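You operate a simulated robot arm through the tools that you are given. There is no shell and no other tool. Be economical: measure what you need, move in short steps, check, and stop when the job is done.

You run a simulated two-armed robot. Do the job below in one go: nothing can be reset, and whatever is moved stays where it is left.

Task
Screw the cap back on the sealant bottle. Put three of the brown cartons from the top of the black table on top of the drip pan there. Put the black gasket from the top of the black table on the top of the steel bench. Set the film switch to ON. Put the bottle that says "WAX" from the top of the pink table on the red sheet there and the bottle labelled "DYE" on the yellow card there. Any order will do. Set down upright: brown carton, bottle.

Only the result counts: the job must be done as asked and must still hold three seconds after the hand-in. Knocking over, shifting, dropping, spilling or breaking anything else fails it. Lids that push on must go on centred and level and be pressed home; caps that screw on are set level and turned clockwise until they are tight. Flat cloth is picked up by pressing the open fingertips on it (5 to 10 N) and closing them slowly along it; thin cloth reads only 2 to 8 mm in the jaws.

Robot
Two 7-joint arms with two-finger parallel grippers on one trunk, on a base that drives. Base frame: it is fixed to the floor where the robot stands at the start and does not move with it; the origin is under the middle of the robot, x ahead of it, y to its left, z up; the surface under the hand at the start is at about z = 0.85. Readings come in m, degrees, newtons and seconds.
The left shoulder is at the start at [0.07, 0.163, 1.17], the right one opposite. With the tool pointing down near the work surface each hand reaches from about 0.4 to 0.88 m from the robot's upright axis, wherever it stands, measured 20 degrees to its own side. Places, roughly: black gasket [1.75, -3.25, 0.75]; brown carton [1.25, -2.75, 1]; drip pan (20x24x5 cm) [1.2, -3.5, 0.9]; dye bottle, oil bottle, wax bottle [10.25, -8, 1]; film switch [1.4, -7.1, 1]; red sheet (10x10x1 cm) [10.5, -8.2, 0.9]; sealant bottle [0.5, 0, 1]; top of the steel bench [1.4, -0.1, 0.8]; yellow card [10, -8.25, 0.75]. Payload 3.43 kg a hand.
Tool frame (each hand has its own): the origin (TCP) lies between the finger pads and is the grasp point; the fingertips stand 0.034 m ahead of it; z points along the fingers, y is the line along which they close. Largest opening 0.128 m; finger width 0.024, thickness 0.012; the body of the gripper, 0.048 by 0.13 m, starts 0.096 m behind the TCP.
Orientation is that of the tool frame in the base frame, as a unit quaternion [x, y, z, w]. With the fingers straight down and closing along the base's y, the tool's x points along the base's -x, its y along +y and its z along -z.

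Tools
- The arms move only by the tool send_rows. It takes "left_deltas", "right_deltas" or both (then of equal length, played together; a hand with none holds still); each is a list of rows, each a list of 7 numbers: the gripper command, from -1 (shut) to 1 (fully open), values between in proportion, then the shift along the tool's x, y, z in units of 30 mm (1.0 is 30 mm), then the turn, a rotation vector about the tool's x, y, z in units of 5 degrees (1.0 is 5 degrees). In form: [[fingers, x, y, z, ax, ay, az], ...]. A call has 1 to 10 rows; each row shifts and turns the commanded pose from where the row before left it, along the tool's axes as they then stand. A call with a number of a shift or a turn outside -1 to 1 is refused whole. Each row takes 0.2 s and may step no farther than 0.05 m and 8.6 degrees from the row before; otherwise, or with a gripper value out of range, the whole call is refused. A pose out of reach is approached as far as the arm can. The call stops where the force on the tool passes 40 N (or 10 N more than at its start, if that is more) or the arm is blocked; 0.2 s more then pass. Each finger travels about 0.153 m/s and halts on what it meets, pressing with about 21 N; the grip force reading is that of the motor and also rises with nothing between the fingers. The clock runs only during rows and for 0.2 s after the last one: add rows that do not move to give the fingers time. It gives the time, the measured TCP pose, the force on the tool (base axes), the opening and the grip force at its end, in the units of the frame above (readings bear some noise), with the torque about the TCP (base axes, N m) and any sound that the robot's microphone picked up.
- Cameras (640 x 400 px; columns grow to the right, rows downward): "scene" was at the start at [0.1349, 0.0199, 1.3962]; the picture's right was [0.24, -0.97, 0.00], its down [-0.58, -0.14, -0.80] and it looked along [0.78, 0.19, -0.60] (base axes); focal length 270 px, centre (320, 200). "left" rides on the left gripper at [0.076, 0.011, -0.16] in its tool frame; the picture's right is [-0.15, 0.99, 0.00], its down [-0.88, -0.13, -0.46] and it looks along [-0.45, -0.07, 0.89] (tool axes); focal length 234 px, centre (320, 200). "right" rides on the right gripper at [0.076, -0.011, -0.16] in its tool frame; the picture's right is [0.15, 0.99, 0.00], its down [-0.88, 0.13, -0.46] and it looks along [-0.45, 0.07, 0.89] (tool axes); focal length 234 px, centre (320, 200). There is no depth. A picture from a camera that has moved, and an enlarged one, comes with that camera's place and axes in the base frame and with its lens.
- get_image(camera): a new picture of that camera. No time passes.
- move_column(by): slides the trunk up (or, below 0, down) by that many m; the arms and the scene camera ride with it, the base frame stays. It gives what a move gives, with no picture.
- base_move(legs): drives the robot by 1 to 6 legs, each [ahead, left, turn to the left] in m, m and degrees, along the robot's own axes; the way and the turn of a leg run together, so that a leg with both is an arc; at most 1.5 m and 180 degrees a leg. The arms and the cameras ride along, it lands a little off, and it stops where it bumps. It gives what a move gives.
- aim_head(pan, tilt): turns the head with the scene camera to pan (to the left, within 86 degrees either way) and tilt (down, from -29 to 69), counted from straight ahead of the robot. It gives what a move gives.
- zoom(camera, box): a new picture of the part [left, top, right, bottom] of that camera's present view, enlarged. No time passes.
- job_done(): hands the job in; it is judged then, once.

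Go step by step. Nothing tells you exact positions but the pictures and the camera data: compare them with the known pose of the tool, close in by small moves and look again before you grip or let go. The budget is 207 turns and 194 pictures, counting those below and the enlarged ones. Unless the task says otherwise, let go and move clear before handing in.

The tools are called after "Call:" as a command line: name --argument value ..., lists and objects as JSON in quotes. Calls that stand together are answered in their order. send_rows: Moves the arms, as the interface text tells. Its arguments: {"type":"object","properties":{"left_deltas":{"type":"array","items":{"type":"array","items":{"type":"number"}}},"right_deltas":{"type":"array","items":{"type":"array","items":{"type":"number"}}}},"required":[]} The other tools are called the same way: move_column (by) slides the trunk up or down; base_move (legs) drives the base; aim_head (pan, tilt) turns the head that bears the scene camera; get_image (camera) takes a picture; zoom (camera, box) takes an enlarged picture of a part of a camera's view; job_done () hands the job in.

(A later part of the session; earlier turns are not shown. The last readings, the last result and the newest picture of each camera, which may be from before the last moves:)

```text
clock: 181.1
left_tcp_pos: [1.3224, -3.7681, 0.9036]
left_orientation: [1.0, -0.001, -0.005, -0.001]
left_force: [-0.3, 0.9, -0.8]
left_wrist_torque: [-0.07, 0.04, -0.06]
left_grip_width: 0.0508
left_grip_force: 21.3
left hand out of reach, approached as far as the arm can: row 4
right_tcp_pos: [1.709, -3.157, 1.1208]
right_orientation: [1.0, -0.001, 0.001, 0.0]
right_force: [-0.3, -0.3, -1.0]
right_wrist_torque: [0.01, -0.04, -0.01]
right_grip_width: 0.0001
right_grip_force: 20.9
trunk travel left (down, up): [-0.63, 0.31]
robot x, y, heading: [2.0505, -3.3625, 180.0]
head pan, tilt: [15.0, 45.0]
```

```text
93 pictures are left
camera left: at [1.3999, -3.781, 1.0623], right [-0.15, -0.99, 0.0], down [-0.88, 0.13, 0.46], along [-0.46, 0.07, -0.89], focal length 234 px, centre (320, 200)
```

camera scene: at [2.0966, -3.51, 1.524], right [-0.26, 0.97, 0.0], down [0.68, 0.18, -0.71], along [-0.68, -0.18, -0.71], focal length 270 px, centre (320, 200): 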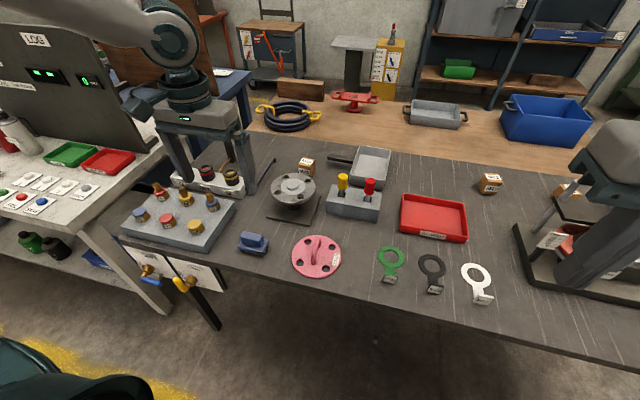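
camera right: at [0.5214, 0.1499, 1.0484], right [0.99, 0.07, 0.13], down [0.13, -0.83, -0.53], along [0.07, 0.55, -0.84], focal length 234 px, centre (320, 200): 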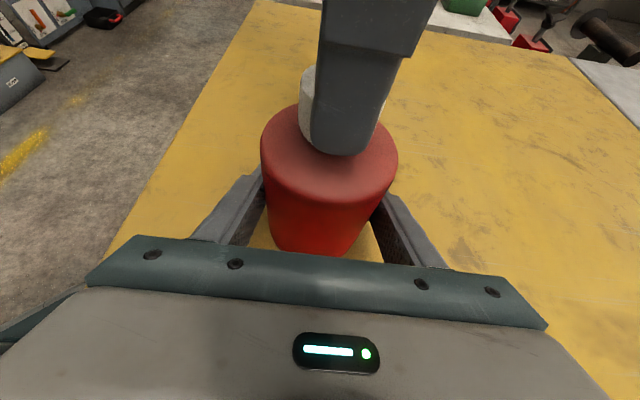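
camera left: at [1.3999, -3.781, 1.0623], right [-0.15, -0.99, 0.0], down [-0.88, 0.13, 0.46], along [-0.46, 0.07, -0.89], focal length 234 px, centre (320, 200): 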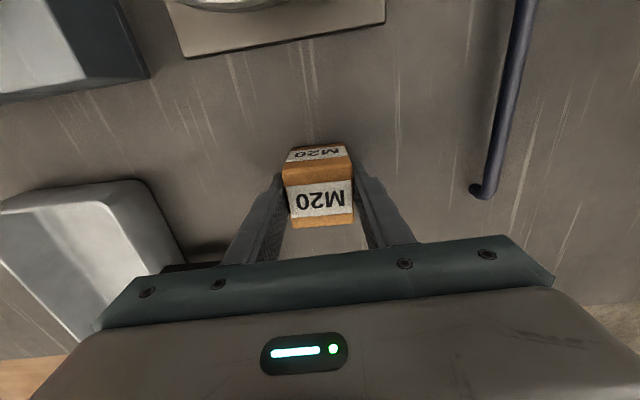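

M20 is held (51 mm). The pan spans about x 1.11–1.35, y −3.635 to −3.435; I lift, shift the base right and a bit ahead, and lower the trunk slightly for reach.

Call:
send_rows --left_deltas '[[-0.4, 0, 0, -0.5, 0, 0, 0], [-0.4, 0, 0, -0.9, 0, 0, 0], [-0.4, 0, 0, -0.9, 0, 0, 0], [-0.4, 0, 0, -0.9, 0, 0, 0], [-0.4, 0, 0, -0.9, 0, 0, 0], [-0.4, 0, 0, -0.9, 0, 0, 0], [-0.4, 0, 0, -0.9, 0, 0, 0], [-0.4, 0, 0, -0.9, 0, 0, 0], [-0.4, 0, 0, -0.9, 0, 0, 0]]'

Call:
base_move --legs '[[0, -0.2, 0], [0.05, 0, 0]]'

Call:
move_column --by -0.06

Call:
get_image --camera "left"

Call:
get_image --camera "scene"

```text
clock: 183.1
left_tcp_pos: [1.3229, -3.7695, 1.1351]
left_orientation: [1.0, 0.0, -0.003, -0.001]
left_force: [-0.5, -0.4, -2.7]
left_wrist_torque: [0.02, -0.01, -0.03]
left_grip_width: 0.05
left_grip_force: 21.3
right_tcp_pos: [1.7086, -3.1554, 1.1209]
right_orientation: [1.0, 0.0, 0.0, 0.0]
right_force: [-0.3, 0.5, 0.6]
right_wrist_torque: [0.0, 0.0, 0.0]
right_grip_width: 0.0001
right_grip_force: 21.8
trunk travel left (down, up): [-0.63, 0.31]
robot x, y, heading: [2.0492, -3.3612, 179.7]
head pan, tilt: [15.0, 45.0]
```

```text
clock: 185.2
left_tcp_pos: [1.276, -3.5724, 1.1372]
left_orientation: [1.0, -0.001, -0.003, -0.001]
left_force: [0.0, 0.6, -2.3]
left_wrist_torque: [-0.01, -0.01, -0.02]
left_grip_width: 0.0503
left_grip_force: 21.3
right_tcp_pos: [1.6625, -2.9589, 1.1221]
right_orientation: [1.0, -0.001, -0.001, 0.0]
right_force: [-0.1, -0.2, -0.4]
right_wrist_torque: [0.02, 0.01, -0.02]
right_grip_width: 0.0
right_grip_force: 21.4
trunk travel left (down, up): [-0.63, 0.31]
robot x, y, heading: [2.0044, -3.1628, 179.9]
head pan, tilt: [15.0, 45.0]
```

```text
clock: 186.2
left_tcp_pos: [1.2734, -3.5721, 1.0755]
left_orientation: [1.0, -0.001, -0.004, -0.001]
left_force: [0.5, 0.5, -2.3]
left_wrist_torque: [0.04, 0.01, 0.01]
left_grip_width: 0.05
left_grip_force: 21.7
right_tcp_pos: [1.6599, -2.9588, 1.0618]
right_orientation: [1.0, 0.0, -0.001, 0.0]
right_force: [-0.2, 1.1, 0.1]
right_wrist_torque: [0.03, -0.03, -0.02]
right_grip_width: 0.0
right_grip_force: 21.3
trunk travel left (down, up): [-0.57, 0.37]
robot x, y, heading: [2.0064, -3.1631, 180.0]
head pan, tilt: [15.0, 45.0]
```

```text
92 pictures are left
camera left: at [1.3516, -3.5832, 1.2351], right [-0.15, -0.99, 0.0], down [-0.88, 0.13, 0.46], along [-0.46, 0.07, -0.89], focal length 234 px, centre (320, 200)
```

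left: 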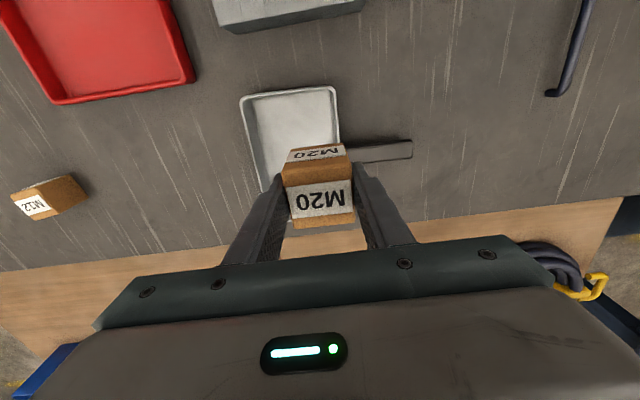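

```text
91 pictures are left
camera scene: at [1.8727, -3.184, 1.3042], right [-0.26, 0.97, 0.0], down [0.68, 0.18, -0.71], along [-0.68, -0.18, -0.71], focal length 270 px, centre (320, 200)
```

scene: 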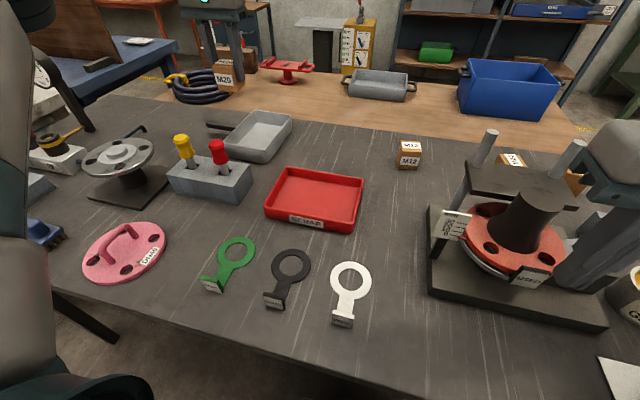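

The grey pan is about 13.5 × 21 cm inside its rim (plus handle), so the three cartons must line up along x. I raise the right hand for safety and take a closer look at the pan.

Call:
send_rows --right_deltas '[[-1, 0.5, 0, -0.9, 0, 0, 0], [-1, 0.5, 0, -0.9, 0, 0, 0], [-1, 0.5, 0, -0.9, 0, 0, 0], [-1, 0.5, 0, -0.9, 0, 0, 0], [-1, 0.5, 0, 0, 0, 0, 0]]'

Call:
zoom --camera "scene" --box '[190, 90, 318, 170]'

```text
clock: 187.4
left_tcp_pos: [1.2712, -3.5721, 1.0746]
left_orientation: [1.0, 0.0, -0.003, -0.002]
left_force: [0.7, -0.6, -2.8]
left_wrist_torque: [0.01, 0.0, 0.04]
left_grip_width: 0.0502
left_grip_force: 20.8
right_tcp_pos: [1.7353, -2.9589, 1.1685]
right_orientation: [1.0, 0.0, 0.0, -0.001]
right_force: [0.0, 0.4, 1.2]
right_wrist_torque: [0.01, -0.02, 0.01]
right_grip_width: 0.0002
right_grip_force: 20.8
trunk travel left (down, up): [-0.57, 0.37]
robot x, y, heading: [2.0034, -3.1615, 179.9]
head pan, tilt: [15.0, 45.0]
```

```text
5.00 times, centred on (254, 130) of scene
camera zoom: at [1.8713, -3.1841, 1.3039], right [-0.26, 0.97, 0.0], down [0.68, 0.18, -0.71], along [-0.68, -0.18, -0.71], focal length 1347 px, centre (650, 550)
```

zoom: 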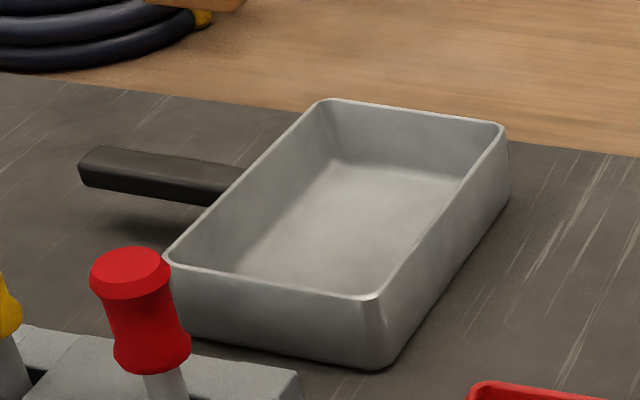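

The pan's rim runs x 1.151–1.341, y −3.596 to −3.468, so three 5 cm cartons fit in a row. I edge the base 3.5 cm forward and lower the trunk 6 cm to reach its far end.

Call:
base_move --legs '[[0.035, 0, 0]]'

Call:
move_column --by -0.06

Call:
send_rows --left_deltas '[[-0.4, -0.4, -0.7, 0, 0, 0, 0], [-0.4, -0.5, -0.7, 0, 0, 0, 0], [-0.4, -0.5, 0, 0, 0, 0, 0], [-0.4, 0, 0, 0, 0, 0, 0]]'

Call:
get_image --camera "left"

Call:
get_image --camera "scene"

```text
clock: 188.3
left_tcp_pos: [1.2415, -3.5717, 1.0765]
left_orientation: [1.0, 0.0, -0.004, -0.001]
left_force: [0.5, -0.5, -3.5]
left_wrist_torque: [-0.01, 0.01, -0.03]
left_grip_width: 0.0501
left_grip_force: 20.6
right_tcp_pos: [1.7028, -2.9587, 1.1694]
right_orientation: [1.0, -0.001, -0.002, 0.0]
right_force: [-0.2, -0.6, 0.0]
right_wrist_torque: [0.0, 0.01, -0.03]
right_grip_width: 0.0
right_grip_force: 21.1
trunk travel left (down, up): [-0.57, 0.37]
robot x, y, heading: [1.9657, -3.1634, 180.0]
head pan, tilt: [15.0, 45.0]
```

```text
clock: 189.3
left_tcp_pos: [1.24, -3.5712, 1.016]
left_orientation: [1.0, 0.001, -0.004, -0.001]
left_force: [0.3, 0.2, -3.6]
left_wrist_torque: [-0.01, 0.01, 0.0]
left_grip_width: 0.0499
left_grip_force: 20.9
right_tcp_pos: [1.7009, -2.9596, 1.1093]
right_orientation: [1.0, -0.001, -0.002, 0.0]
right_force: [0.1, 0.1, -0.6]
right_wrist_torque: [0.0, 0.01, 0.0]
right_grip_width: 0.0002
right_grip_force: 20.9
trunk travel left (down, up): [-0.51, 0.43]
robot x, y, heading: [1.968, -3.1663, 179.9]
head pan, tilt: [15.0, 45.0]
```

```text
clock: 190.3
left_tcp_pos: [1.2254, -3.5338, 1.0111]
left_orientation: [1.0, 0.0, -0.004, -0.001]
left_force: [-0.2, 0.2, -3.4]
left_wrist_torque: [-0.03, -0.02, -0.01]
left_grip_width: 0.0498
left_grip_force: 20.7
left hand out of reach, approached as far as the arm can: row 2, 3
right_tcp_pos: [1.7018, -2.9596, 1.1093]
right_orientation: [1.0, -0.001, -0.001, 0.0]
right_force: [-0.4, -0.1, 0.1]
right_wrist_torque: [-0.01, 0.01, 0.0]
right_grip_width: 0.0001
right_grip_force: 20.9
trunk travel left (down, up): [-0.51, 0.43]
robot x, y, heading: [1.9666, -3.1651, 179.9]
head pan, tilt: [15.0, 45.0]
```

```text
89 pictures are left
camera left: at [1.3031, -3.5465, 1.1705], right [-0.15, -0.99, 0.0], down [-0.88, 0.13, 0.46], along [-0.46, 0.07, -0.89], focal length 234 px, centre (320, 200)
```

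left: 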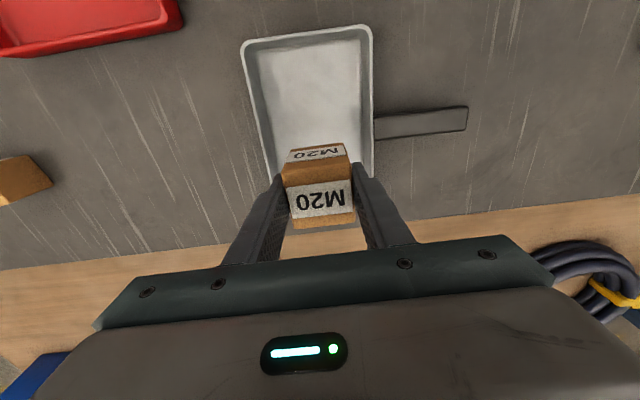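

```text
88 pictures are left
camera scene: at [1.8377, -3.184, 1.244], right [-0.26, 0.97, 0.0], down [0.68, 0.18, -0.71], along [-0.68, -0.18, -0.71], focal length 270 px, centre (320, 200)
```

scene: 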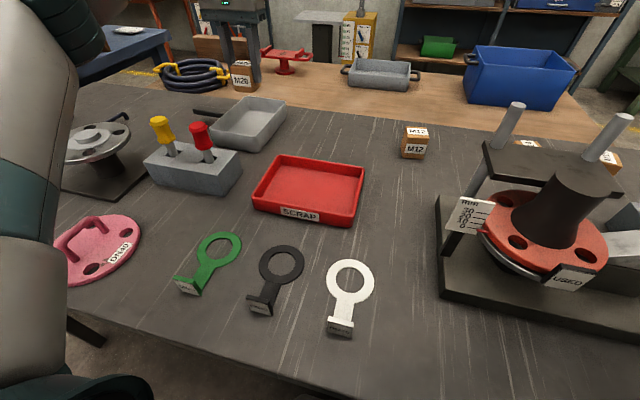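

The arm's inner limit stops it short. Turning the base 20° to the right brings the left shoulder closer; I raise the carton, turn, square the hand again and move over the pan's far end.

Call:
send_rows --left_deltas '[[-0.4, 0, 0, -0.9, 0, 0, 0], [-0.4, 0, 0, -0.9, 0, 0, 0], [-0.4, 0, 0, -0.5, 0, 0, 0], [-0.4, 0, 0, 0, 0, 0, 0]]'

Call:
base_move --legs '[[0, 0, -20]]'

Call:
send_rows --left_deltas '[[-0.4, 0, 0, 0, 0, 0, -1], [-0.4, 0, 0, 0, 0, 0, -1], [-0.4, 0, 0, 0, 0, 0, -1], [-0.4, 0, 0, 0, 0, 0, -1], [-0.4, 0, 0, 0, 0, 0, 0]]'

```text
clock: 191.3
left_tcp_pos: [1.2451, -3.5368, 1.0699]
left_orientation: [1.0, 0.0, -0.005, -0.001]
left_force: [-0.1, -0.7, -2.9]
left_wrist_torque: [0.01, 0.0, -0.02]
left_grip_width: 0.0497
left_grip_force: 20.9
left hand out of reach, approached as far as the arm can: row 1, 2, 3
right_tcp_pos: [1.7009, -2.959, 1.1085]
right_orientation: [1.0, -0.001, -0.001, 0.001]
right_force: [0.4, 0.5, -0.2]
right_wrist_torque: [-0.03, -0.02, 0.01]
right_grip_width: 0.0
right_grip_force: 21.3
trunk travel left (down, up): [-0.51, 0.43]
robot x, y, heading: [1.9695, -3.1615, 180.2]
head pan, tilt: [15.0, 45.0]
```

```text
clock: 192.8
left_tcp_pos: [1.16, -3.2664, 1.0708]
left_orientation: [0.985, -0.173, -0.005, -0.002]
left_force: [-0.3, 0.5, -2.8]
left_wrist_torque: [-0.03, 0.01, 0.0]
left_grip_width: 0.0499
left_grip_force: 20.6
right_tcp_pos: [1.7876, -2.8802, 1.1085]
right_orientation: [0.985, -0.174, -0.001, 0.001]
right_force: [-0.3, 0.4, 0.5]
right_wrist_torque: [-0.02, -0.01, 0.0]
right_grip_width: 0.0001
right_grip_force: 20.8
trunk travel left (down, up): [-0.51, 0.43]
robot x, y, heading: [1.9705, -3.1665, 160.0]
head pan, tilt: [15.0, 45.0]
```

```text
clock: 194.0
left_tcp_pos: [1.1603, -3.2669, 1.0691]
left_orientation: [1.0, 0.002, -0.004, -0.003]
left_force: [-0.1, 0.3, -2.4]
left_wrist_torque: [0.0, 0.02, 0.02]
left_grip_width: 0.0498
left_grip_force: 21.0
right_tcp_pos: [1.7871, -2.8801, 1.1098]
right_orientation: [0.985, -0.173, -0.001, 0.0]
right_force: [-0.5, -0.2, -0.4]
right_wrist_torque: [0.0, 0.0, 0.03]
right_grip_width: 0.0
right_grip_force: 20.8
trunk travel left (down, up): [-0.51, 0.43]
robot x, y, heading: [1.9681, -3.1656, 160.1]
head pan, tilt: [15.0, 45.0]
```

The hand is squared again. I move it over the far end of the pan.

Call:
send_rows --left_deltas '[[-0.4, 0.133, 0.98, 0, 0, 0, 0], [-0.4, 0.133, 0.98, 0, 0, 0, 0], [-0.4, 0.133, 0.98, 0, 0, 0, 0], [-0.4, 0.133, 0.98, 0, 0, 0, 0], [-0.4, 0.133, 0.98, 0, 0, 0, 0], [-0.4, 0.133, 0.98, 0, 0, 0, 0], [-0.4, 0.133, 0.98, 0, 0, 0, 0], [-0.4, 0.133, 0.98, 0, 0, 0, 0], [-0.4, 0.133, 0.98, 0, 0, 0, 0], [-0.4, 0, 0, 0, 0, 0, 0]]'

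Call:
get_image --camera "left"

Call:
aim_head --pan 35 --tilt 45

Call:
get_image --camera "scene"

```text
clock: 196.2
left_tcp_pos: [1.1952, -3.5291, 1.0693]
left_orientation: [1.0, 0.0, -0.003, -0.002]
left_force: [-0.2, 0.5, -2.7]
left_wrist_torque: [-0.01, -0.01, 0.0]
left_grip_width: 0.0498
left_grip_force: 20.8
right_tcp_pos: [1.786, -2.8799, 1.1086]
right_orientation: [0.985, -0.174, -0.002, 0.0]
right_force: [-0.1, -0.2, 0.2]
right_wrist_torque: [-0.02, -0.04, 0.01]
right_grip_width: 0.0
right_grip_force: 20.6
trunk travel left (down, up): [-0.51, 0.43]
robot x, y, heading: [1.9677, -3.1633, 160.4]
head pan, tilt: [15.0, 45.0]
```

```text
87 pictures are left
camera left: at [1.2732, -3.5418, 1.2285], right [-0.14, -0.99, 0.0], down [-0.88, 0.13, 0.46], along [-0.46, 0.07, -0.89], focal length 234 px, centre (320, 200)
```

left: 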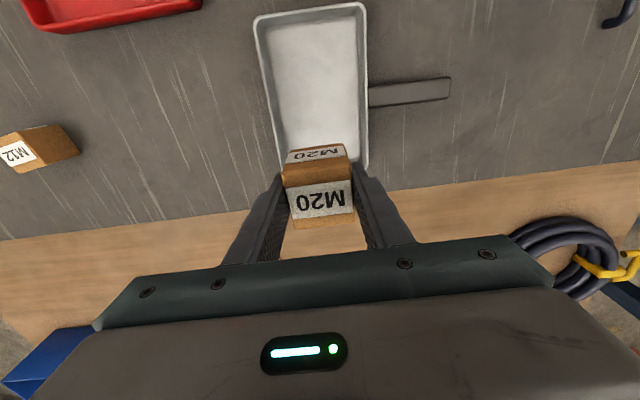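

```text
clock: 197.0
left_tcp_pos: [1.1958, -3.5302, 1.0689]
left_orientation: [1.0, 0.001, -0.004, -0.003]
left_force: [0.7, -0.1, -3.9]
left_wrist_torque: [0.01, -0.01, 0.02]
left_grip_width: 0.0498
left_grip_force: 21.2
right_tcp_pos: [1.7859, -2.8818, 1.108]
right_orientation: [0.985, -0.174, -0.001, -0.001]
right_force: [-0.3, 1.0, -0.5]
right_wrist_torque: [0.01, -0.01, 0.0]
right_grip_width: 0.0
right_grip_force: 20.8
trunk travel left (down, up): [-0.51, 0.43]
robot x, y, heading: [1.9689, -3.1656, 160.1]
head pan, tilt: [35.0, 45.0]
```

```text
86 pictures are left
camera scene: at [1.8409, -3.1671, 1.244], right [-0.26, 0.97, 0.0], down [0.68, 0.18, -0.71], along [-0.68, -0.18, -0.71], focal length 270 px, centre (320, 200)
```

scene: 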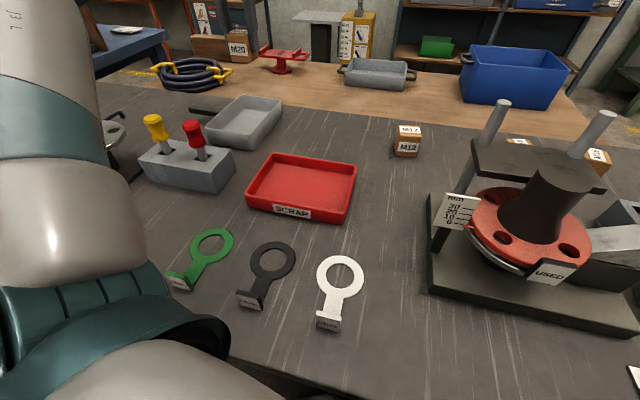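

The carton is over the far end of the pan. I correct 6 mm in y and lower it in, checking before the last bit.

Call:
send_rows --left_deltas '[[-0.4, -0.13, 0.2, 0.6, 0, 0, 0], [-0.4, 0, 0, 0.9, 0, 0, 0], [-0.4, 0, 0, 0.9, 0, 0, 0], [-0.4, 0, 0, 0.9, 0, 0, 0], [-0.4, 0, 0, 0.9, 0, 0, 0], [-0.4, 0, 0, 0.6, 0, 0, 0], [-0.4, 0, 0, 0, 0, 0, 0]]'

Call:
get_image --camera "left"

Call:
zoom --camera "scene" --box '[180, 70, 308, 150]'

```text
clock: 198.7
left_tcp_pos: [1.1929, -3.5336, 0.9335]
left_orientation: [1.0, 0.002, -0.008, -0.002]
left_force: [7.2, 1.2, 22.6]
left_wrist_torque: [-0.65, -0.59, 0.18]
left_grip_width: 0.0501
left_grip_force: 20.9
right_tcp_pos: [1.789, -2.8803, 1.1079]
right_orientation: [0.985, -0.173, -0.002, 0.002]
right_force: [0.6, 0.2, 0.4]
right_wrist_torque: [0.03, -0.03, 0.01]
right_grip_width: 0.0
right_grip_force: 21.2
trunk travel left (down, up): [-0.51, 0.43]
robot x, y, heading: [1.9662, -3.1609, 159.9]
head pan, tilt: [35.0, 45.0]
stopped in row 7 (left hand): the force on the tool passed its limit at 41 N (the readings are from after the stop); the commanded pose is now the measured one
```

```text
85 pictures are left
camera left: at [1.2723, -3.547, 1.0926], right [-0.14, -0.99, 0.0], down [-0.87, 0.13, 0.47], along [-0.47, 0.07, -0.88], focal length 234 px, centre (320, 200)
```

left: 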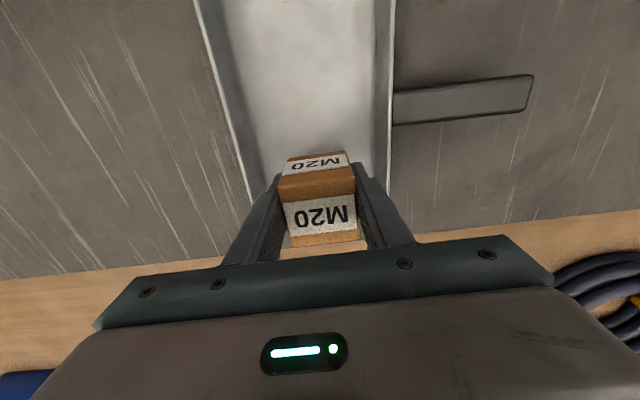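

```text
5.00 times, centred on (244, 110) of scene
camera zoom: at [1.8446, -3.1658, 1.2443], right [-0.26, 0.97, 0.0], down [0.68, 0.18, -0.71], along [-0.68, -0.18, -0.71], focal length 1347 px, centre (700, 650)
```

zoom: 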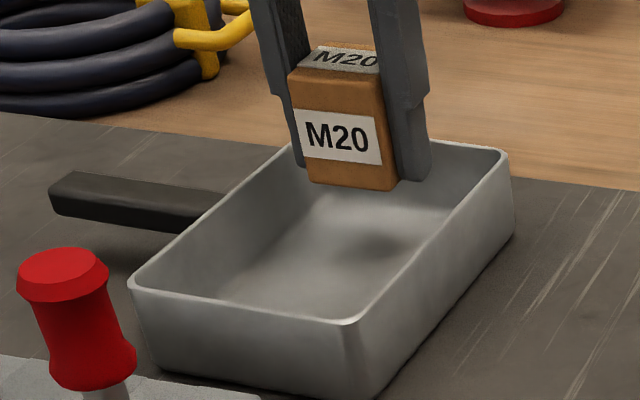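

The carton caught the far rim and slid up about 2.6 cm in the fingers; also it is 5.8 cm deep, so three in a row won't fit. New plan: M20 in the near half, the other two side by side in the far half. I raise it clear and move to the near half.

Call:
send_rows --left_deltas '[[-0.4, 0, 0, -0.5, 0, 0, 0], [-0.4, 0, 0, -0.8, 0, 0, 0], [-0.4, 0.6, -0.1, -0.4, 0, 0, 0], [-0.4, 1, 0, 0, 0, 0, 0], [-0.4, 1, 0, 0, 0, 0, 0], [-0.4, 1, 0, 0, 0, 0, 0], [-0.4, 0, 0, 0, 0, 0, 0]]'

Call:
get_image --camera "left"

Call:
zoom --camera "scene" --box '[160, 60, 320, 160]'

```text
clock: 200.3
left_tcp_pos: [1.2999, -3.5319, 0.9779]
left_orientation: [1.0, 0.001, -0.006, -0.003]
left_force: [0.1, 0.3, -3.6]
left_wrist_torque: [-0.02, 0.0, -0.03]
left_grip_width: 0.0499
left_grip_force: 21.4
right_tcp_pos: [1.7865, -2.881, 1.108]
right_orientation: [0.985, -0.173, 0.0, 0.001]
right_force: [1.0, 0.2, -0.5]
right_wrist_torque: [-0.05, -0.01, -0.01]
right_grip_width: 0.0
right_grip_force: 21.2
trunk travel left (down, up): [-0.51, 0.43]
robot x, y, heading: [1.9664, -3.1622, 160.2]
head pan, tilt: [35.0, 45.0]
```

```text
83 pictures are left
camera left: at [1.3779, -3.5447, 1.1372], right [-0.14, -0.99, 0.0], down [-0.88, 0.13, 0.47], along [-0.46, 0.07, -0.88], focal length 234 px, centre (320, 200)
```

left: 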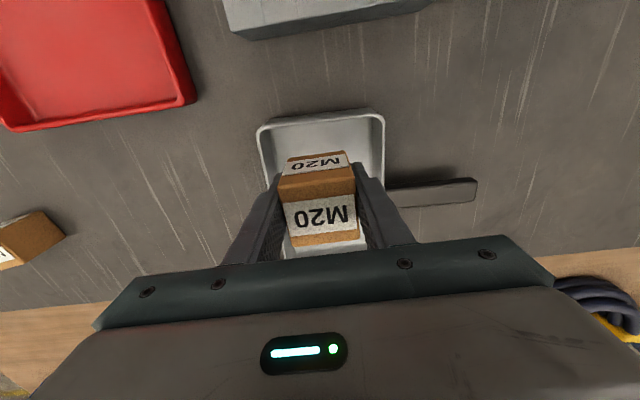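

```text
4.00 times, centred on (240, 110) of scene
camera zoom: at [1.8404, -3.1667, 1.2439], right [-0.26, 0.97, 0.0], down [0.68, 0.18, -0.71], along [-0.68, -0.18, -0.71], focal length 1078 px, centre (640, 560)
```

zoom: 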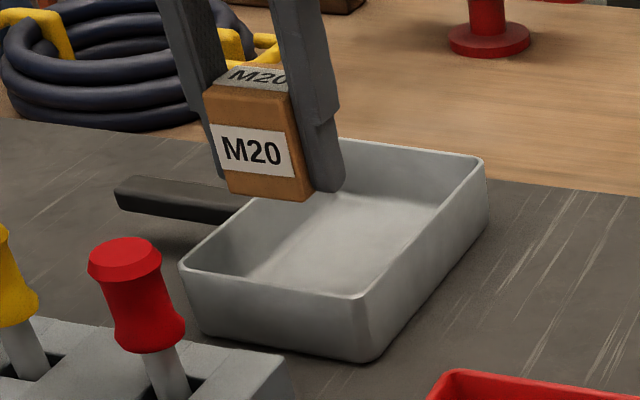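

The pan has not moved. I lower M20 into the near half until the fingertips are just above the pan floor.

Call:
send_rows --left_deltas '[[-0.4, 0, 0.05, 0.7, 0, 0, 0], [-0.4, 0, 0, 0.7, 0, 0, 0], [-0.4, 0, 0, 0.7, 0, 0, 0], [-0.4, 0, 0, 0.4, 0, 0, 0], [-0.4, 0, 0, 0.2, 0, 0, 0], [-0.4, 0, 0, 0, 0, 0, 0]]'

Call:
zoom --camera "scene" --box '[160, 60, 320, 160]'

```text
clock: 201.1
left_tcp_pos: [1.2975, -3.5355, 0.9331]
left_orientation: [1.0, 0.0, -0.015, -0.002]
left_force: [9.6, 0.8, 21.7]
left_wrist_torque: [-0.63, -0.65, 0.23]
left_grip_width: 0.0501
left_grip_force: 20.8
right_tcp_pos: [1.7877, -2.8818, 1.1083]
right_orientation: [0.985, -0.173, -0.001, 0.001]
right_force: [-0.6, 0.9, -0.7]
right_wrist_torque: [0.03, -0.03, -0.01]
right_grip_width: 0.0
right_grip_force: 20.6
trunk travel left (down, up): [-0.51, 0.43]
robot x, y, heading: [1.9679, -3.166, 160.2]
head pan, tilt: [35.0, 45.0]
stopped in row 3 (left hand): the force on the tool passed its limit at 50 N (the readings are from after the stop); the commanded pose is now the measured one
```

```text
4.00 times, centred on (240, 110) of scene
camera zoom: at [1.8434, -3.1666, 1.2446], right [-0.26, 0.97, 0.0], down [0.68, 0.18, -0.71], along [-0.68, -0.18, -0.71], focal length 1078 px, centre (640, 560)
```

zoom: 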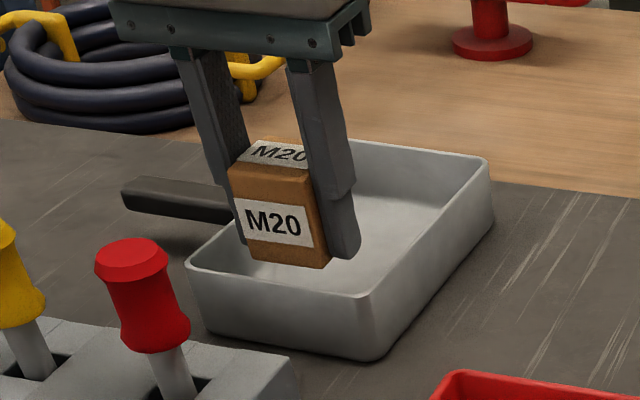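

The carton stopped at exactly the same height (bottom ≈ 0.90) at two different places inside the pan, so the pan behaves as a solid block up to its rim. So I can set cartons on that level. I ease the pressure and open slowly.

Call:
send_rows --left_deltas '[[-0.4, 0, 0, -0.04, 0, 0, 0], [-0.4, 0, 0, 0, 0, 0, 0]]'

Call:
send_rows --left_deltas '[[-0.2, 0, 0, 0, 0, 0, 0], [-0.17, 0, 0, 0, 0, 0, 0], [-0.14, 0, 0, 0, 0, 0, 0], [-0.1, 0, 0, 0, 0, 0, 0], [-0.05, 0, 0, 0, 0, 0, 0]]'

Call:
zoom --camera "scene" --box '[160, 60, 320, 160]'

```text
clock: 201.7
left_tcp_pos: [1.2974, -3.5346, 0.9348]
left_orientation: [1.0, 0.001, -0.015, -0.002]
left_force: [4.8, 2.3, 17.0]
left_wrist_torque: [-0.36, -0.41, 0.09]
left_grip_width: 0.05
left_grip_force: 20.8
right_tcp_pos: [1.7881, -2.8795, 1.1088]
right_orientation: [0.985, -0.173, -0.003, 0.001]
right_force: [-1.2, -0.7, 1.0]
right_wrist_torque: [0.01, 0.0, 0.04]
right_grip_width: 0.0
right_grip_force: 21.0
trunk travel left (down, up): [-0.51, 0.43]
robot x, y, heading: [1.966, -3.1631, 159.9]
head pan, tilt: [35.0, 45.0]
```

```text
clock: 202.9
left_tcp_pos: [1.2962, -3.5332, 0.9335]
left_orientation: [1.0, 0.0, -0.015, -0.001]
left_force: [0.1, 6.5, 19.8]
left_wrist_torque: [-0.19, -0.23, -0.07]
left_grip_width: 0.0571
left_grip_force: 0.0
right_tcp_pos: [1.7873, -2.8795, 1.1092]
right_orientation: [0.985, -0.173, -0.001, 0.002]
right_force: [-0.1, 0.1, 0.2]
right_wrist_torque: [0.01, 0.01, -0.01]
right_grip_width: 0.0
right_grip_force: 20.6
trunk travel left (down, up): [-0.51, 0.43]
robot x, y, heading: [1.9665, -3.1637, 159.9]
head pan, tilt: [35.0, 45.0]
```

```text
4.00 times, centred on (240, 110) of scene
camera zoom: at [1.8434, -3.1651, 1.2444], right [-0.26, 0.97, 0.0], down [0.68, 0.18, -0.71], along [-0.68, -0.19, -0.71], focal length 1078 px, centre (640, 560)
```

zoom: 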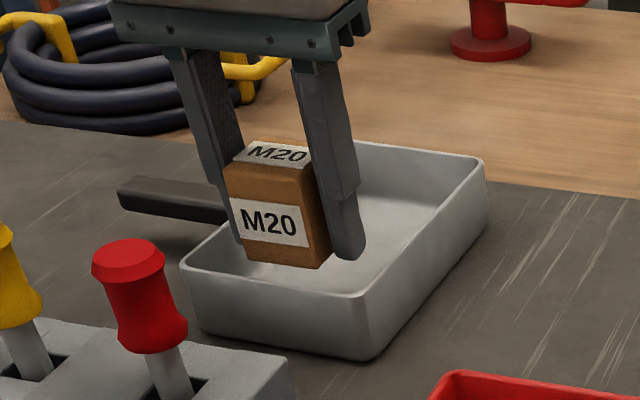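

M20 stays standing at rim level. I open a bit more and lift straight up, then check it.

Call:
send_rows --left_deltas '[[0.1, 0, 0, -0.07, 0, 0, 0], [0.2, 0, 0, -0.2, 0, 0, 0], [0.2, 0, 0, -0.7, 0, 0, 0], [0.2, 0, 0, -1, 0, 0, 0], [0.2, 0, 0, -1, 0, 0, 0], [0.2, 0, 0, -1, 0, 0, 0], [0.2, 0, 0, -1, 0, 0, 0], [0.2, 0, 0, 0, 0, 0, 0]]'

Call:
zoom --camera "scene" --box '[160, 60, 320, 160]'

Call:
get_image --camera "left"

```text
clock: 204.7
left_tcp_pos: [1.2998, -3.5371, 1.0811]
left_orientation: [1.0, 0.001, -0.013, -0.003]
left_force: [-0.2, -0.6, -0.2]
left_wrist_torque: [0.0, -0.02, -0.03]
left_grip_width: 0.077
left_grip_force: 0.1
right_tcp_pos: [1.7851, -2.8822, 1.1084]
right_orientation: [0.985, -0.173, -0.001, 0.0]
right_force: [0.0, 0.6, -0.6]
right_wrist_torque: [-0.04, -0.01, -0.01]
right_grip_width: 0.0002
right_grip_force: 21.3
trunk travel left (down, up): [-0.51, 0.43]
robot x, y, heading: [1.9663, -3.1634, 160.5]
head pan, tilt: [35.0, 45.0]
```

```text
4.00 times, centred on (240, 110) of scene
camera zoom: at [1.8409, -3.1677, 1.244], right [-0.26, 0.97, 0.0], down [0.68, 0.18, -0.71], along [-0.68, -0.18, -0.71], focal length 1078 px, centre (640, 560)
```

zoom: 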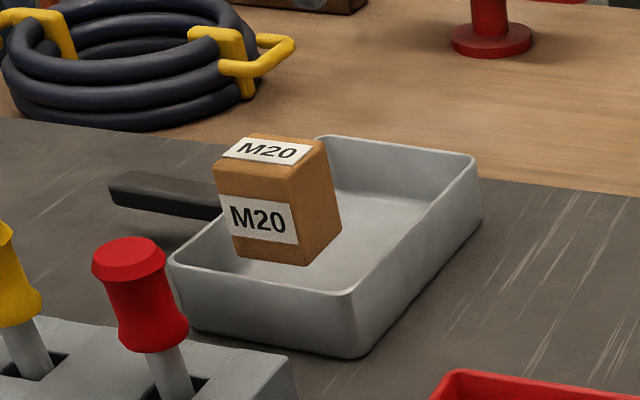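

```text
78 pictures are left
camera left: at [1.3802, -3.5478, 1.2385], right [-0.14, -0.99, 0.0], down [-0.87, 0.13, 0.48], along [-0.47, 0.07, -0.88], focal length 234 px, centre (320, 200)
```

left: 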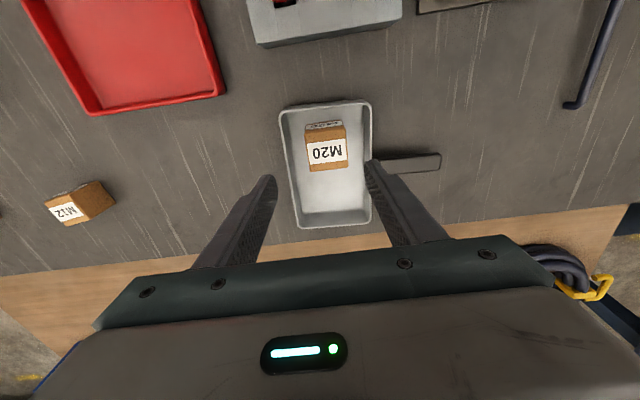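

M20 stands level on the pan. Next is M12 near [1.236, −3.105]; I raise the trunk for clearance and shift the base along the table so the left hand reaches it.

Call:
move_column --by 0.15

Call:
base_move --legs '[[0.157, -0.404, 0]]'

Call:
send_rows --left_deltas '[[0.7, -0.5, 0, 0.8, 0, 0.3, 0], [0.7, -0.5, 0, 0.8, 0, 0, 0], [0.7, -0.5, 0, 0.8, 0, 0, 0], [0.7, 0, 0, 0.8, 0, 0, 0], [0.7, 0, 0, 0.8, 0, 0, 0], [0.7, 0, 0, 0, 0, 0, 0]]'

Call:
get_image --camera "left"

Call:
get_image --camera "scene"

```text
clock: 206.4
left_tcp_pos: [1.2999, -3.5353, 1.2304]
left_orientation: [1.0, 0.001, -0.013, -0.002]
left_force: [0.2, -0.1, -0.7]
left_wrist_torque: [-0.02, 0.03, -0.02]
left_grip_width: 0.0767
left_grip_force: 0.0
right_tcp_pos: [1.7859, -2.8814, 1.2586]
right_orientation: [0.985, -0.172, -0.001, 0.0]
right_force: [-0.7, 0.2, -0.5]
right_wrist_torque: [-0.03, 0.01, -0.02]
right_grip_width: 0.0
right_grip_force: 21.2
trunk travel left (down, up): [-0.66, 0.28]
robot x, y, heading: [1.9668, -3.1642, 160.1]
head pan, tilt: [35.0, 45.0]
```

```text
clock: 209.1
left_tcp_pos: [1.284, -3.1025, 1.2307]
left_orientation: [1.0, 0.0, -0.014, -0.002]
left_force: [0.6, -1.1, -0.3]
left_wrist_torque: [-0.01, 0.0, 0.0]
left_grip_width: 0.0768
left_grip_force: 0.1
right_tcp_pos: [1.7717, -2.4488, 1.2584]
right_orientation: [0.985, -0.175, 0.0, 0.0]
right_force: [0.7, -0.2, -0.1]
right_wrist_torque: [-0.01, 0.02, -0.02]
right_grip_width: 0.0
right_grip_force: 21.0
trunk travel left (down, up): [-0.66, 0.28]
robot x, y, heading: [1.9534, -2.7293, 159.9]
head pan, tilt: [35.0, 45.0]
```

```text
clock: 210.5
left_tcp_pos: [1.2404, -3.1013, 1.1097]
left_orientation: [1.0, 0.001, 0.0, -0.001]
left_force: [-0.4, 0.0, 0.2]
left_wrist_torque: [0.01, -0.02, -0.02]
left_grip_width: 0.1087
left_grip_force: 0.0
right_tcp_pos: [1.7738, -2.4484, 1.2584]
right_orientation: [0.985, -0.175, -0.001, 0.001]
right_force: [0.0, 0.5, 0.2]
right_wrist_torque: [-0.01, 0.01, -0.01]
right_grip_width: 0.0001
right_grip_force: 20.5
trunk travel left (down, up): [-0.66, 0.28]
robot x, y, heading: [1.9563, -2.7296, 159.7]
head pan, tilt: [35.0, 45.0]
```

```text
77 pictures are left
camera left: at [1.3165, -3.1132, 1.2701], right [-0.15, -0.99, 0.0], down [-0.88, 0.13, 0.46], along [-0.45, 0.07, -0.89], focal length 234 px, centre (320, 200)
```

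left: 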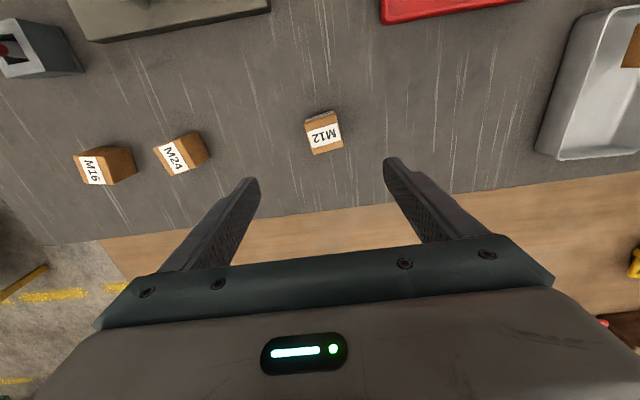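

```text
76 pictures are left
camera scene: at [1.8272, -2.7346, 1.3941], right [-0.26, 0.97, 0.0], down [0.68, 0.18, -0.71], along [-0.68, -0.18, -0.71], focal length 270 px, centre (320, 200)
```

scene: 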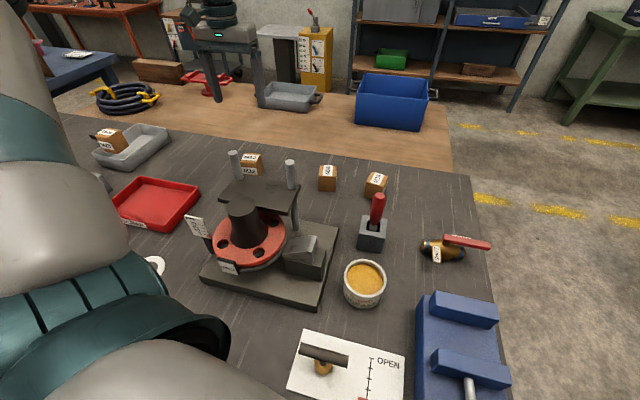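

M12 is right under the hand at [1.242, −3.106]; M24 and M16 stand further along. I descend and grip M12.

Call:
send_rows --left_deltas '[[0.7, 0.05, 0.15, 0.9, 0, 0, 0], [0.7, 0, 0, 0.9, 0, 0, 0], [0.7, 0, 0, 0.9, 0, 0, 0], [0.7, 0, 0, 0.9, 0, 0, 0], [0.7, 0, 0, 0.9, 0, 0, 0], [0.7, 0, 0, 0.9, 0, 0, 0], [0.7, 0, 0, 0.9, 0, 0, 0], [0.7, 0, 0, 0.5, 0, 0, 0], [0.7, 0, 0, 0, 0, 0, 0]]'

Call:
get_image --camera "left"

```text
clock: 212.5
left_tcp_pos: [1.24, -3.1037, 0.9072]
left_orientation: [1.0, 0.001, -0.001, -0.002]
left_force: [0.2, -0.2, 0.0]
left_wrist_torque: [0.0, -0.01, 0.0]
left_grip_width: 0.1085
left_grip_force: 0.0
right_tcp_pos: [1.7726, -2.4502, 1.2581]
right_orientation: [0.985, -0.174, -0.001, 0.0]
right_force: [-0.4, 0.1, 0.0]
right_wrist_torque: [0.02, 0.01, 0.03]
right_grip_width: 0.0003
right_grip_force: 20.6
trunk travel left (down, up): [-0.66, 0.28]
robot x, y, heading: [1.9544, -2.7316, 160.2]
head pan, tilt: [35.0, 45.0]
```

```text
75 pictures are left
camera left: at [1.3169, -3.116, 1.0668], right [-0.15, -0.99, 0.0], down [-0.88, 0.13, 0.46], along [-0.45, 0.07, -0.89], focal length 234 px, centre (320, 200)
```

left: 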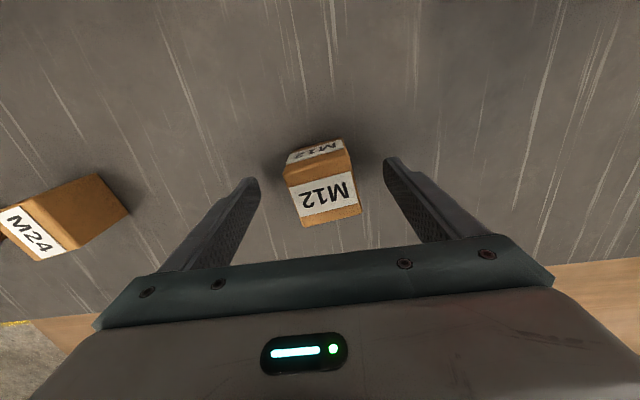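

M12 is between the fingers. I close on it and lift.

Call:
send_rows --left_deltas '[[0.4, 0, 0, 0.1, 0, 0, 0], [0.1, 0, 0, 0, 0, 0, 0], [-0.1, 0, 0, 0, 0, 0, 0], [-0.3, 0, 0, 0, 0, 0, 0], [-0.4, 0, 0, 0, 0, 0, 0], [-0.4, 0, 0, 0, 0, 0, 0], [-0.4, 0, 0, -0.9, 0, 0, 0], [-0.4, 0, 0, -0.9, 0, 0, 0], [-0.4, 0, 0, -0.9, 0, 0, 0], [-0.4, 0, 0, -0.9, 0, 0, 0]]'

Call:
send_rows --left_deltas '[[-0.4, 0, 0, -0.9, 0, 0, 0], [-0.4, 0, 0, -0.9, 0, 0, 0], [-0.4, 0, 0, -0.9, 0, 0, 0], [-0.4, 0, 0, 0, 0, 0, 0]]'

Call:
base_move --legs '[[-0.157, 0.404, 0]]'

Call:
get_image --camera "left"

```text
clock: 214.7
left_tcp_pos: [1.241, -3.1058, 1.012]
left_orientation: [1.0, -0.001, 0.0, -0.001]
left_force: [0.7, 0.1, -3.8]
left_wrist_torque: [-0.05, 0.04, 0.0]
left_grip_width: 0.0501
left_grip_force: 20.6
right_tcp_pos: [1.7735, -2.4498, 1.2579]
right_orientation: [0.985, -0.175, -0.001, 0.001]
right_force: [0.4, 0.0, -1.1]
right_wrist_torque: [0.01, 0.04, 0.03]
right_grip_width: 0.0002
right_grip_force: 21.2
trunk travel left (down, up): [-0.66, 0.28]
robot x, y, heading: [1.9526, -2.7257, 159.9]
head pan, tilt: [35.0, 45.0]
```

```text
clock: 215.7
left_tcp_pos: [1.2415, -3.107, 1.0946]
left_orientation: [1.0, 0.0, 0.0, -0.002]
left_force: [-1.1, 0.3, -2.9]
left_wrist_torque: [-0.02, 0.0, 0.0]
left_grip_width: 0.05
left_grip_force: 21.2
right_tcp_pos: [1.7716, -2.4503, 1.2591]
right_orientation: [0.985, -0.175, 0.0, 0.0]
right_force: [-0.3, 0.3, 0.4]
right_wrist_torque: [0.01, -0.01, -0.03]
right_grip_width: 0.0
right_grip_force: 21.3
trunk travel left (down, up): [-0.66, 0.28]
robot x, y, heading: [1.953, -2.7297, 159.9]
head pan, tilt: [35.0, 45.0]
```

```text
clock: 218.3
left_tcp_pos: [1.2505, -3.5292, 1.095]
left_orientation: [1.0, -0.003, 0.0, -0.002]
left_force: [0.1, 0.6, -3.1]
left_wrist_torque: [0.0, -0.02, 0.0]
left_grip_width: 0.0493
left_grip_force: 20.9
right_tcp_pos: [1.7846, -2.8742, 1.2581]
right_orientation: [0.984, -0.177, 0.0, 0.0]
right_force: [-0.1, 0.3, 0.4]
right_wrist_torque: [-0.01, 0.03, 0.05]
right_grip_width: 0.0
right_grip_force: 21.0
trunk travel left (down, up): [-0.66, 0.28]
robot x, y, heading: [1.9665, -3.1592, 159.9]
head pan, tilt: [35.0, 45.0]
```

```text
74 pictures are left
camera left: at [1.3261, -3.5416, 1.2546], right [-0.15, -0.99, 0.0], down [-0.88, 0.13, 0.46], along [-0.45, 0.07, -0.89], focal length 234 px, centre (320, 200)
```

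left: 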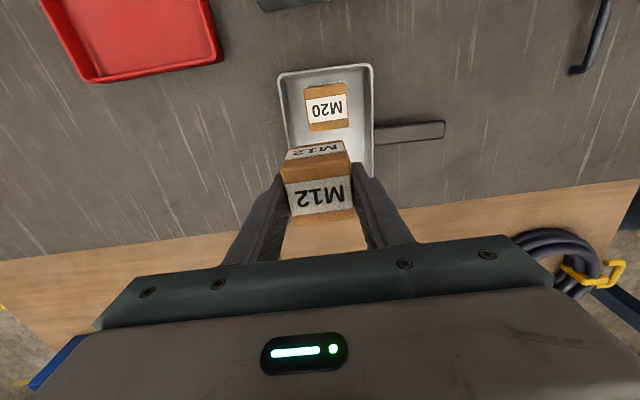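

M20 occupies x 1.27–1.32. M12 goes at the pan's far end (centre x ≈ 1.172), leaving room between for the third. I move there and lower the trunk 6 cm for reach.

Call:
send_rows --left_deltas '[[-0.4, -0.82, 0.09, 0, 0, 0, 0], [-0.4, -0.82, 0.09, 0, 0, 0, 0], [-0.4, -0.83, 0.09, 0, 0, 0, 0], [-0.4, 0, 0, 0, 0, 0, 0]]'

Call:
move_column --by -0.06

Call:
get_image --camera "left"

```text
clock: 219.3
left_tcp_pos: [1.1763, -3.5376, 1.0952]
left_orientation: [1.0, -0.004, 0.0, -0.002]
left_force: [0.4, -0.3, -3.3]
left_wrist_torque: [0.02, -0.04, -0.02]
left_grip_width: 0.0497
left_grip_force: 21.0
right_tcp_pos: [1.7854, -2.8757, 1.2603]
right_orientation: [0.984, -0.177, -0.001, 0.0]
right_force: [0.1, -0.4, 0.4]
right_wrist_torque: [-0.01, 0.01, -0.01]
right_grip_width: 0.0003
right_grip_force: 20.6
trunk travel left (down, up): [-0.66, 0.28]
robot x, y, heading: [1.9648, -3.1594, 159.5]
head pan, tilt: [35.0, 45.0]
```

```text
clock: 220.3
left_tcp_pos: [1.1764, -3.5373, 1.0354]
left_orientation: [1.0, -0.003, -0.001, -0.002]
left_force: [0.0, -0.2, -2.7]
left_wrist_torque: [0.0, 0.02, 0.01]
left_grip_width: 0.0497
left_grip_force: 20.7
right_tcp_pos: [1.7847, -2.8752, 1.1986]
right_orientation: [0.984, -0.177, 0.0, -0.001]
right_force: [-0.9, 0.2, -1.0]
right_wrist_torque: [-0.02, 0.03, -0.02]
right_grip_width: 0.0
right_grip_force: 21.1
trunk travel left (down, up): [-0.6, 0.34]
robot x, y, heading: [1.9599, -3.1579, 159.6]
head pan, tilt: [35.0, 45.0]
```

```text
73 pictures are left
camera left: at [1.2521, -3.5501, 1.1948], right [-0.15, -0.99, 0.0], down [-0.88, 0.13, 0.46], along [-0.45, 0.07, -0.89], focal length 234 px, centre (320, 200)
```

left: 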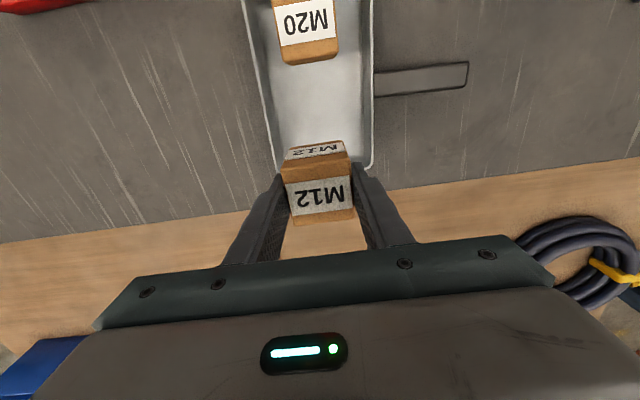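

Lined up at the far end. I lower M12 to just above rim level, then feel for contact.

Call:
send_rows --left_deltas '[[-0.4, 0, 0, 0.8, 0, 0, 0], [-0.4, 0, 0, 0.8, 0, 0, 0], [-0.4, 0, 0, 0.7, 0, 0, 0], [-0.4, 0, 0, 0.2, 0, 0, 0], [-0.4, 0, 0, 0.1, 0, 0, 0], [-0.4, 0, 0, 0, 0, 0, 0]]'

Call:
send_rows --left_deltas '[[-0.4, 0, 0, 0.06, 0, 0, 0], [-0.4, 0, 0, 0, 0, 0, 0]]'

Call:
zoom --camera "scene" --box '[150, 40, 310, 140]'

```text
clock: 221.7
left_tcp_pos: [1.1747, -3.536, 0.9579]
left_orientation: [1.0, -0.003, 0.0, -0.002]
left_force: [-0.1, 0.0, -2.2]
left_wrist_torque: [-0.01, 0.03, -0.01]
left_grip_width: 0.0498
left_grip_force: 21.2
right_tcp_pos: [1.7834, -2.8763, 1.1995]
right_orientation: [0.984, -0.178, -0.001, -0.001]
right_force: [0.4, 0.5, 0.5]
right_wrist_torque: [0.03, 0.0, 0.02]
right_grip_width: 0.0
right_grip_force: 20.3
trunk travel left (down, up): [-0.6, 0.34]
robot x, y, heading: [1.9602, -3.1589, 159.8]
head pan, tilt: [35.0, 45.0]
```

```text
clock: 222.3
left_tcp_pos: [1.1752, -3.5372, 0.956]
left_orientation: [1.0, -0.004, 0.0, -0.001]
left_force: [-0.6, -0.5, -3.3]
left_wrist_torque: [-0.01, 0.01, 0.0]
left_grip_width: 0.0499
left_grip_force: 20.4
right_tcp_pos: [1.7842, -2.8752, 1.1986]
right_orientation: [0.984, -0.177, -0.001, -0.001]
right_force: [0.0, -0.4, 0.0]
right_wrist_torque: [0.0, 0.01, -0.02]
right_grip_width: 0.0
right_grip_force: 21.1
trunk travel left (down, up): [-0.6, 0.34]
robot x, y, heading: [1.9656, -3.1539, 159.5]
head pan, tilt: [35.0, 45.0]
```

```text
4.00 times, centred on (230, 90) of scene
camera zoom: at [1.837, -3.1619, 1.334], right [-0.25, 0.97, 0.0], down [0.68, 0.18, -0.71], along [-0.68, -0.18, -0.71], focal length 1078 px, centre (680, 640)
```

zoom: 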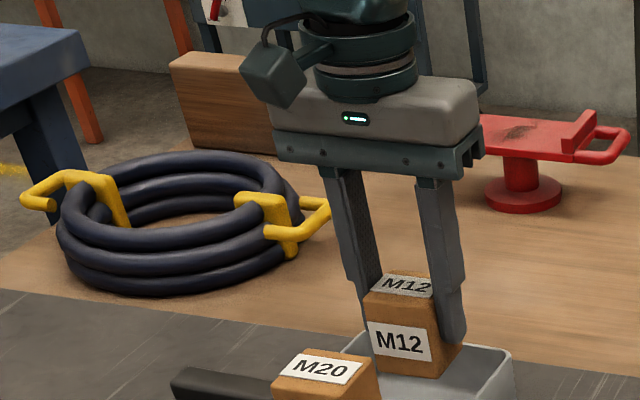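

No contact yet. I continue down in small steps.

Call:
send_rows --left_deltas '[[-0.4, 0, 0, 0.08, 0, 0, 0], [-0.4, 0, 0, 0, 0, 0, 0]]'

Call:
send_rows --left_deltas '[[-0.4, 0, 0, 0.08, 0, 0, 0], [-0.4, 0, 0, 0, 0, 0, 0]]'

Call:
send_rows --left_deltas '[[-0.4, 0, 0, 0.06, 0, 0, 0], [-0.4, 0, 0, 0, 0, 0, 0]]'

```text
clock: 222.9
left_tcp_pos: [1.1749, -3.5363, 0.9545]
left_orientation: [1.0, -0.004, -0.001, -0.001]
left_force: [-1.2, -2.3, 5.3]
left_wrist_torque: [-0.38, -0.11, -0.07]
left_grip_width: 0.0498
left_grip_force: 21.4
right_tcp_pos: [1.7856, -2.8758, 1.198]
right_orientation: [0.984, -0.177, 0.0, 0.001]
right_force: [-0.2, -0.1, 0.3]
right_wrist_torque: [-0.03, -0.03, -0.01]
right_grip_width: 0.0
right_grip_force: 20.7
trunk travel left (down, up): [-0.6, 0.34]
robot x, y, heading: [1.961, -3.1585, 159.6]
head pan, tilt: [35.0, 45.0]
```

```text
clock: 223.5
left_tcp_pos: [1.175, -3.5358, 0.9534]
left_orientation: [1.0, -0.003, -0.004, -0.003]
left_force: [-7.4, -6.0, 20.6]
left_wrist_torque: [-0.46, -0.04, -0.04]
left_grip_width: 0.0498
left_grip_force: 21.4
right_tcp_pos: [1.7872, -2.8756, 1.1994]
right_orientation: [0.984, -0.177, -0.002, 0.0]
right_force: [0.1, -0.3, 0.3]
right_wrist_torque: [0.0, 0.0, -0.01]
right_grip_width: 0.0
right_grip_force: 21.0
trunk travel left (down, up): [-0.6, 0.34]
robot x, y, heading: [1.9646, -3.1585, 159.7]
head pan, tilt: [35.0, 45.0]
```

```text
clock: 224.2
left_tcp_pos: [1.1762, -3.5358, 0.9538]
left_orientation: [1.0, -0.004, -0.005, -0.001]
left_force: [5.4, 0.6, 13.8]
left_wrist_torque: [-0.33, -0.48, 0.11]
left_grip_width: 0.0499
left_grip_force: 21.1
right_tcp_pos: [1.7867, -2.8749, 1.1993]
right_orientation: [0.984, -0.177, -0.001, 0.001]
right_force: [0.2, 0.2, 0.6]
right_wrist_torque: [0.01, 0.0, -0.01]
right_grip_width: 0.0001
right_grip_force: 21.4
trunk travel left (down, up): [-0.6, 0.34]
robot x, y, heading: [1.9599, -3.1622, 159.9]
head pan, tilt: [35.0, 45.0]
stopped in row 2 (left hand): the force on the tool passed its limit at 41 N (the readings are from after the stop); the commanded pose is now the measured one
```

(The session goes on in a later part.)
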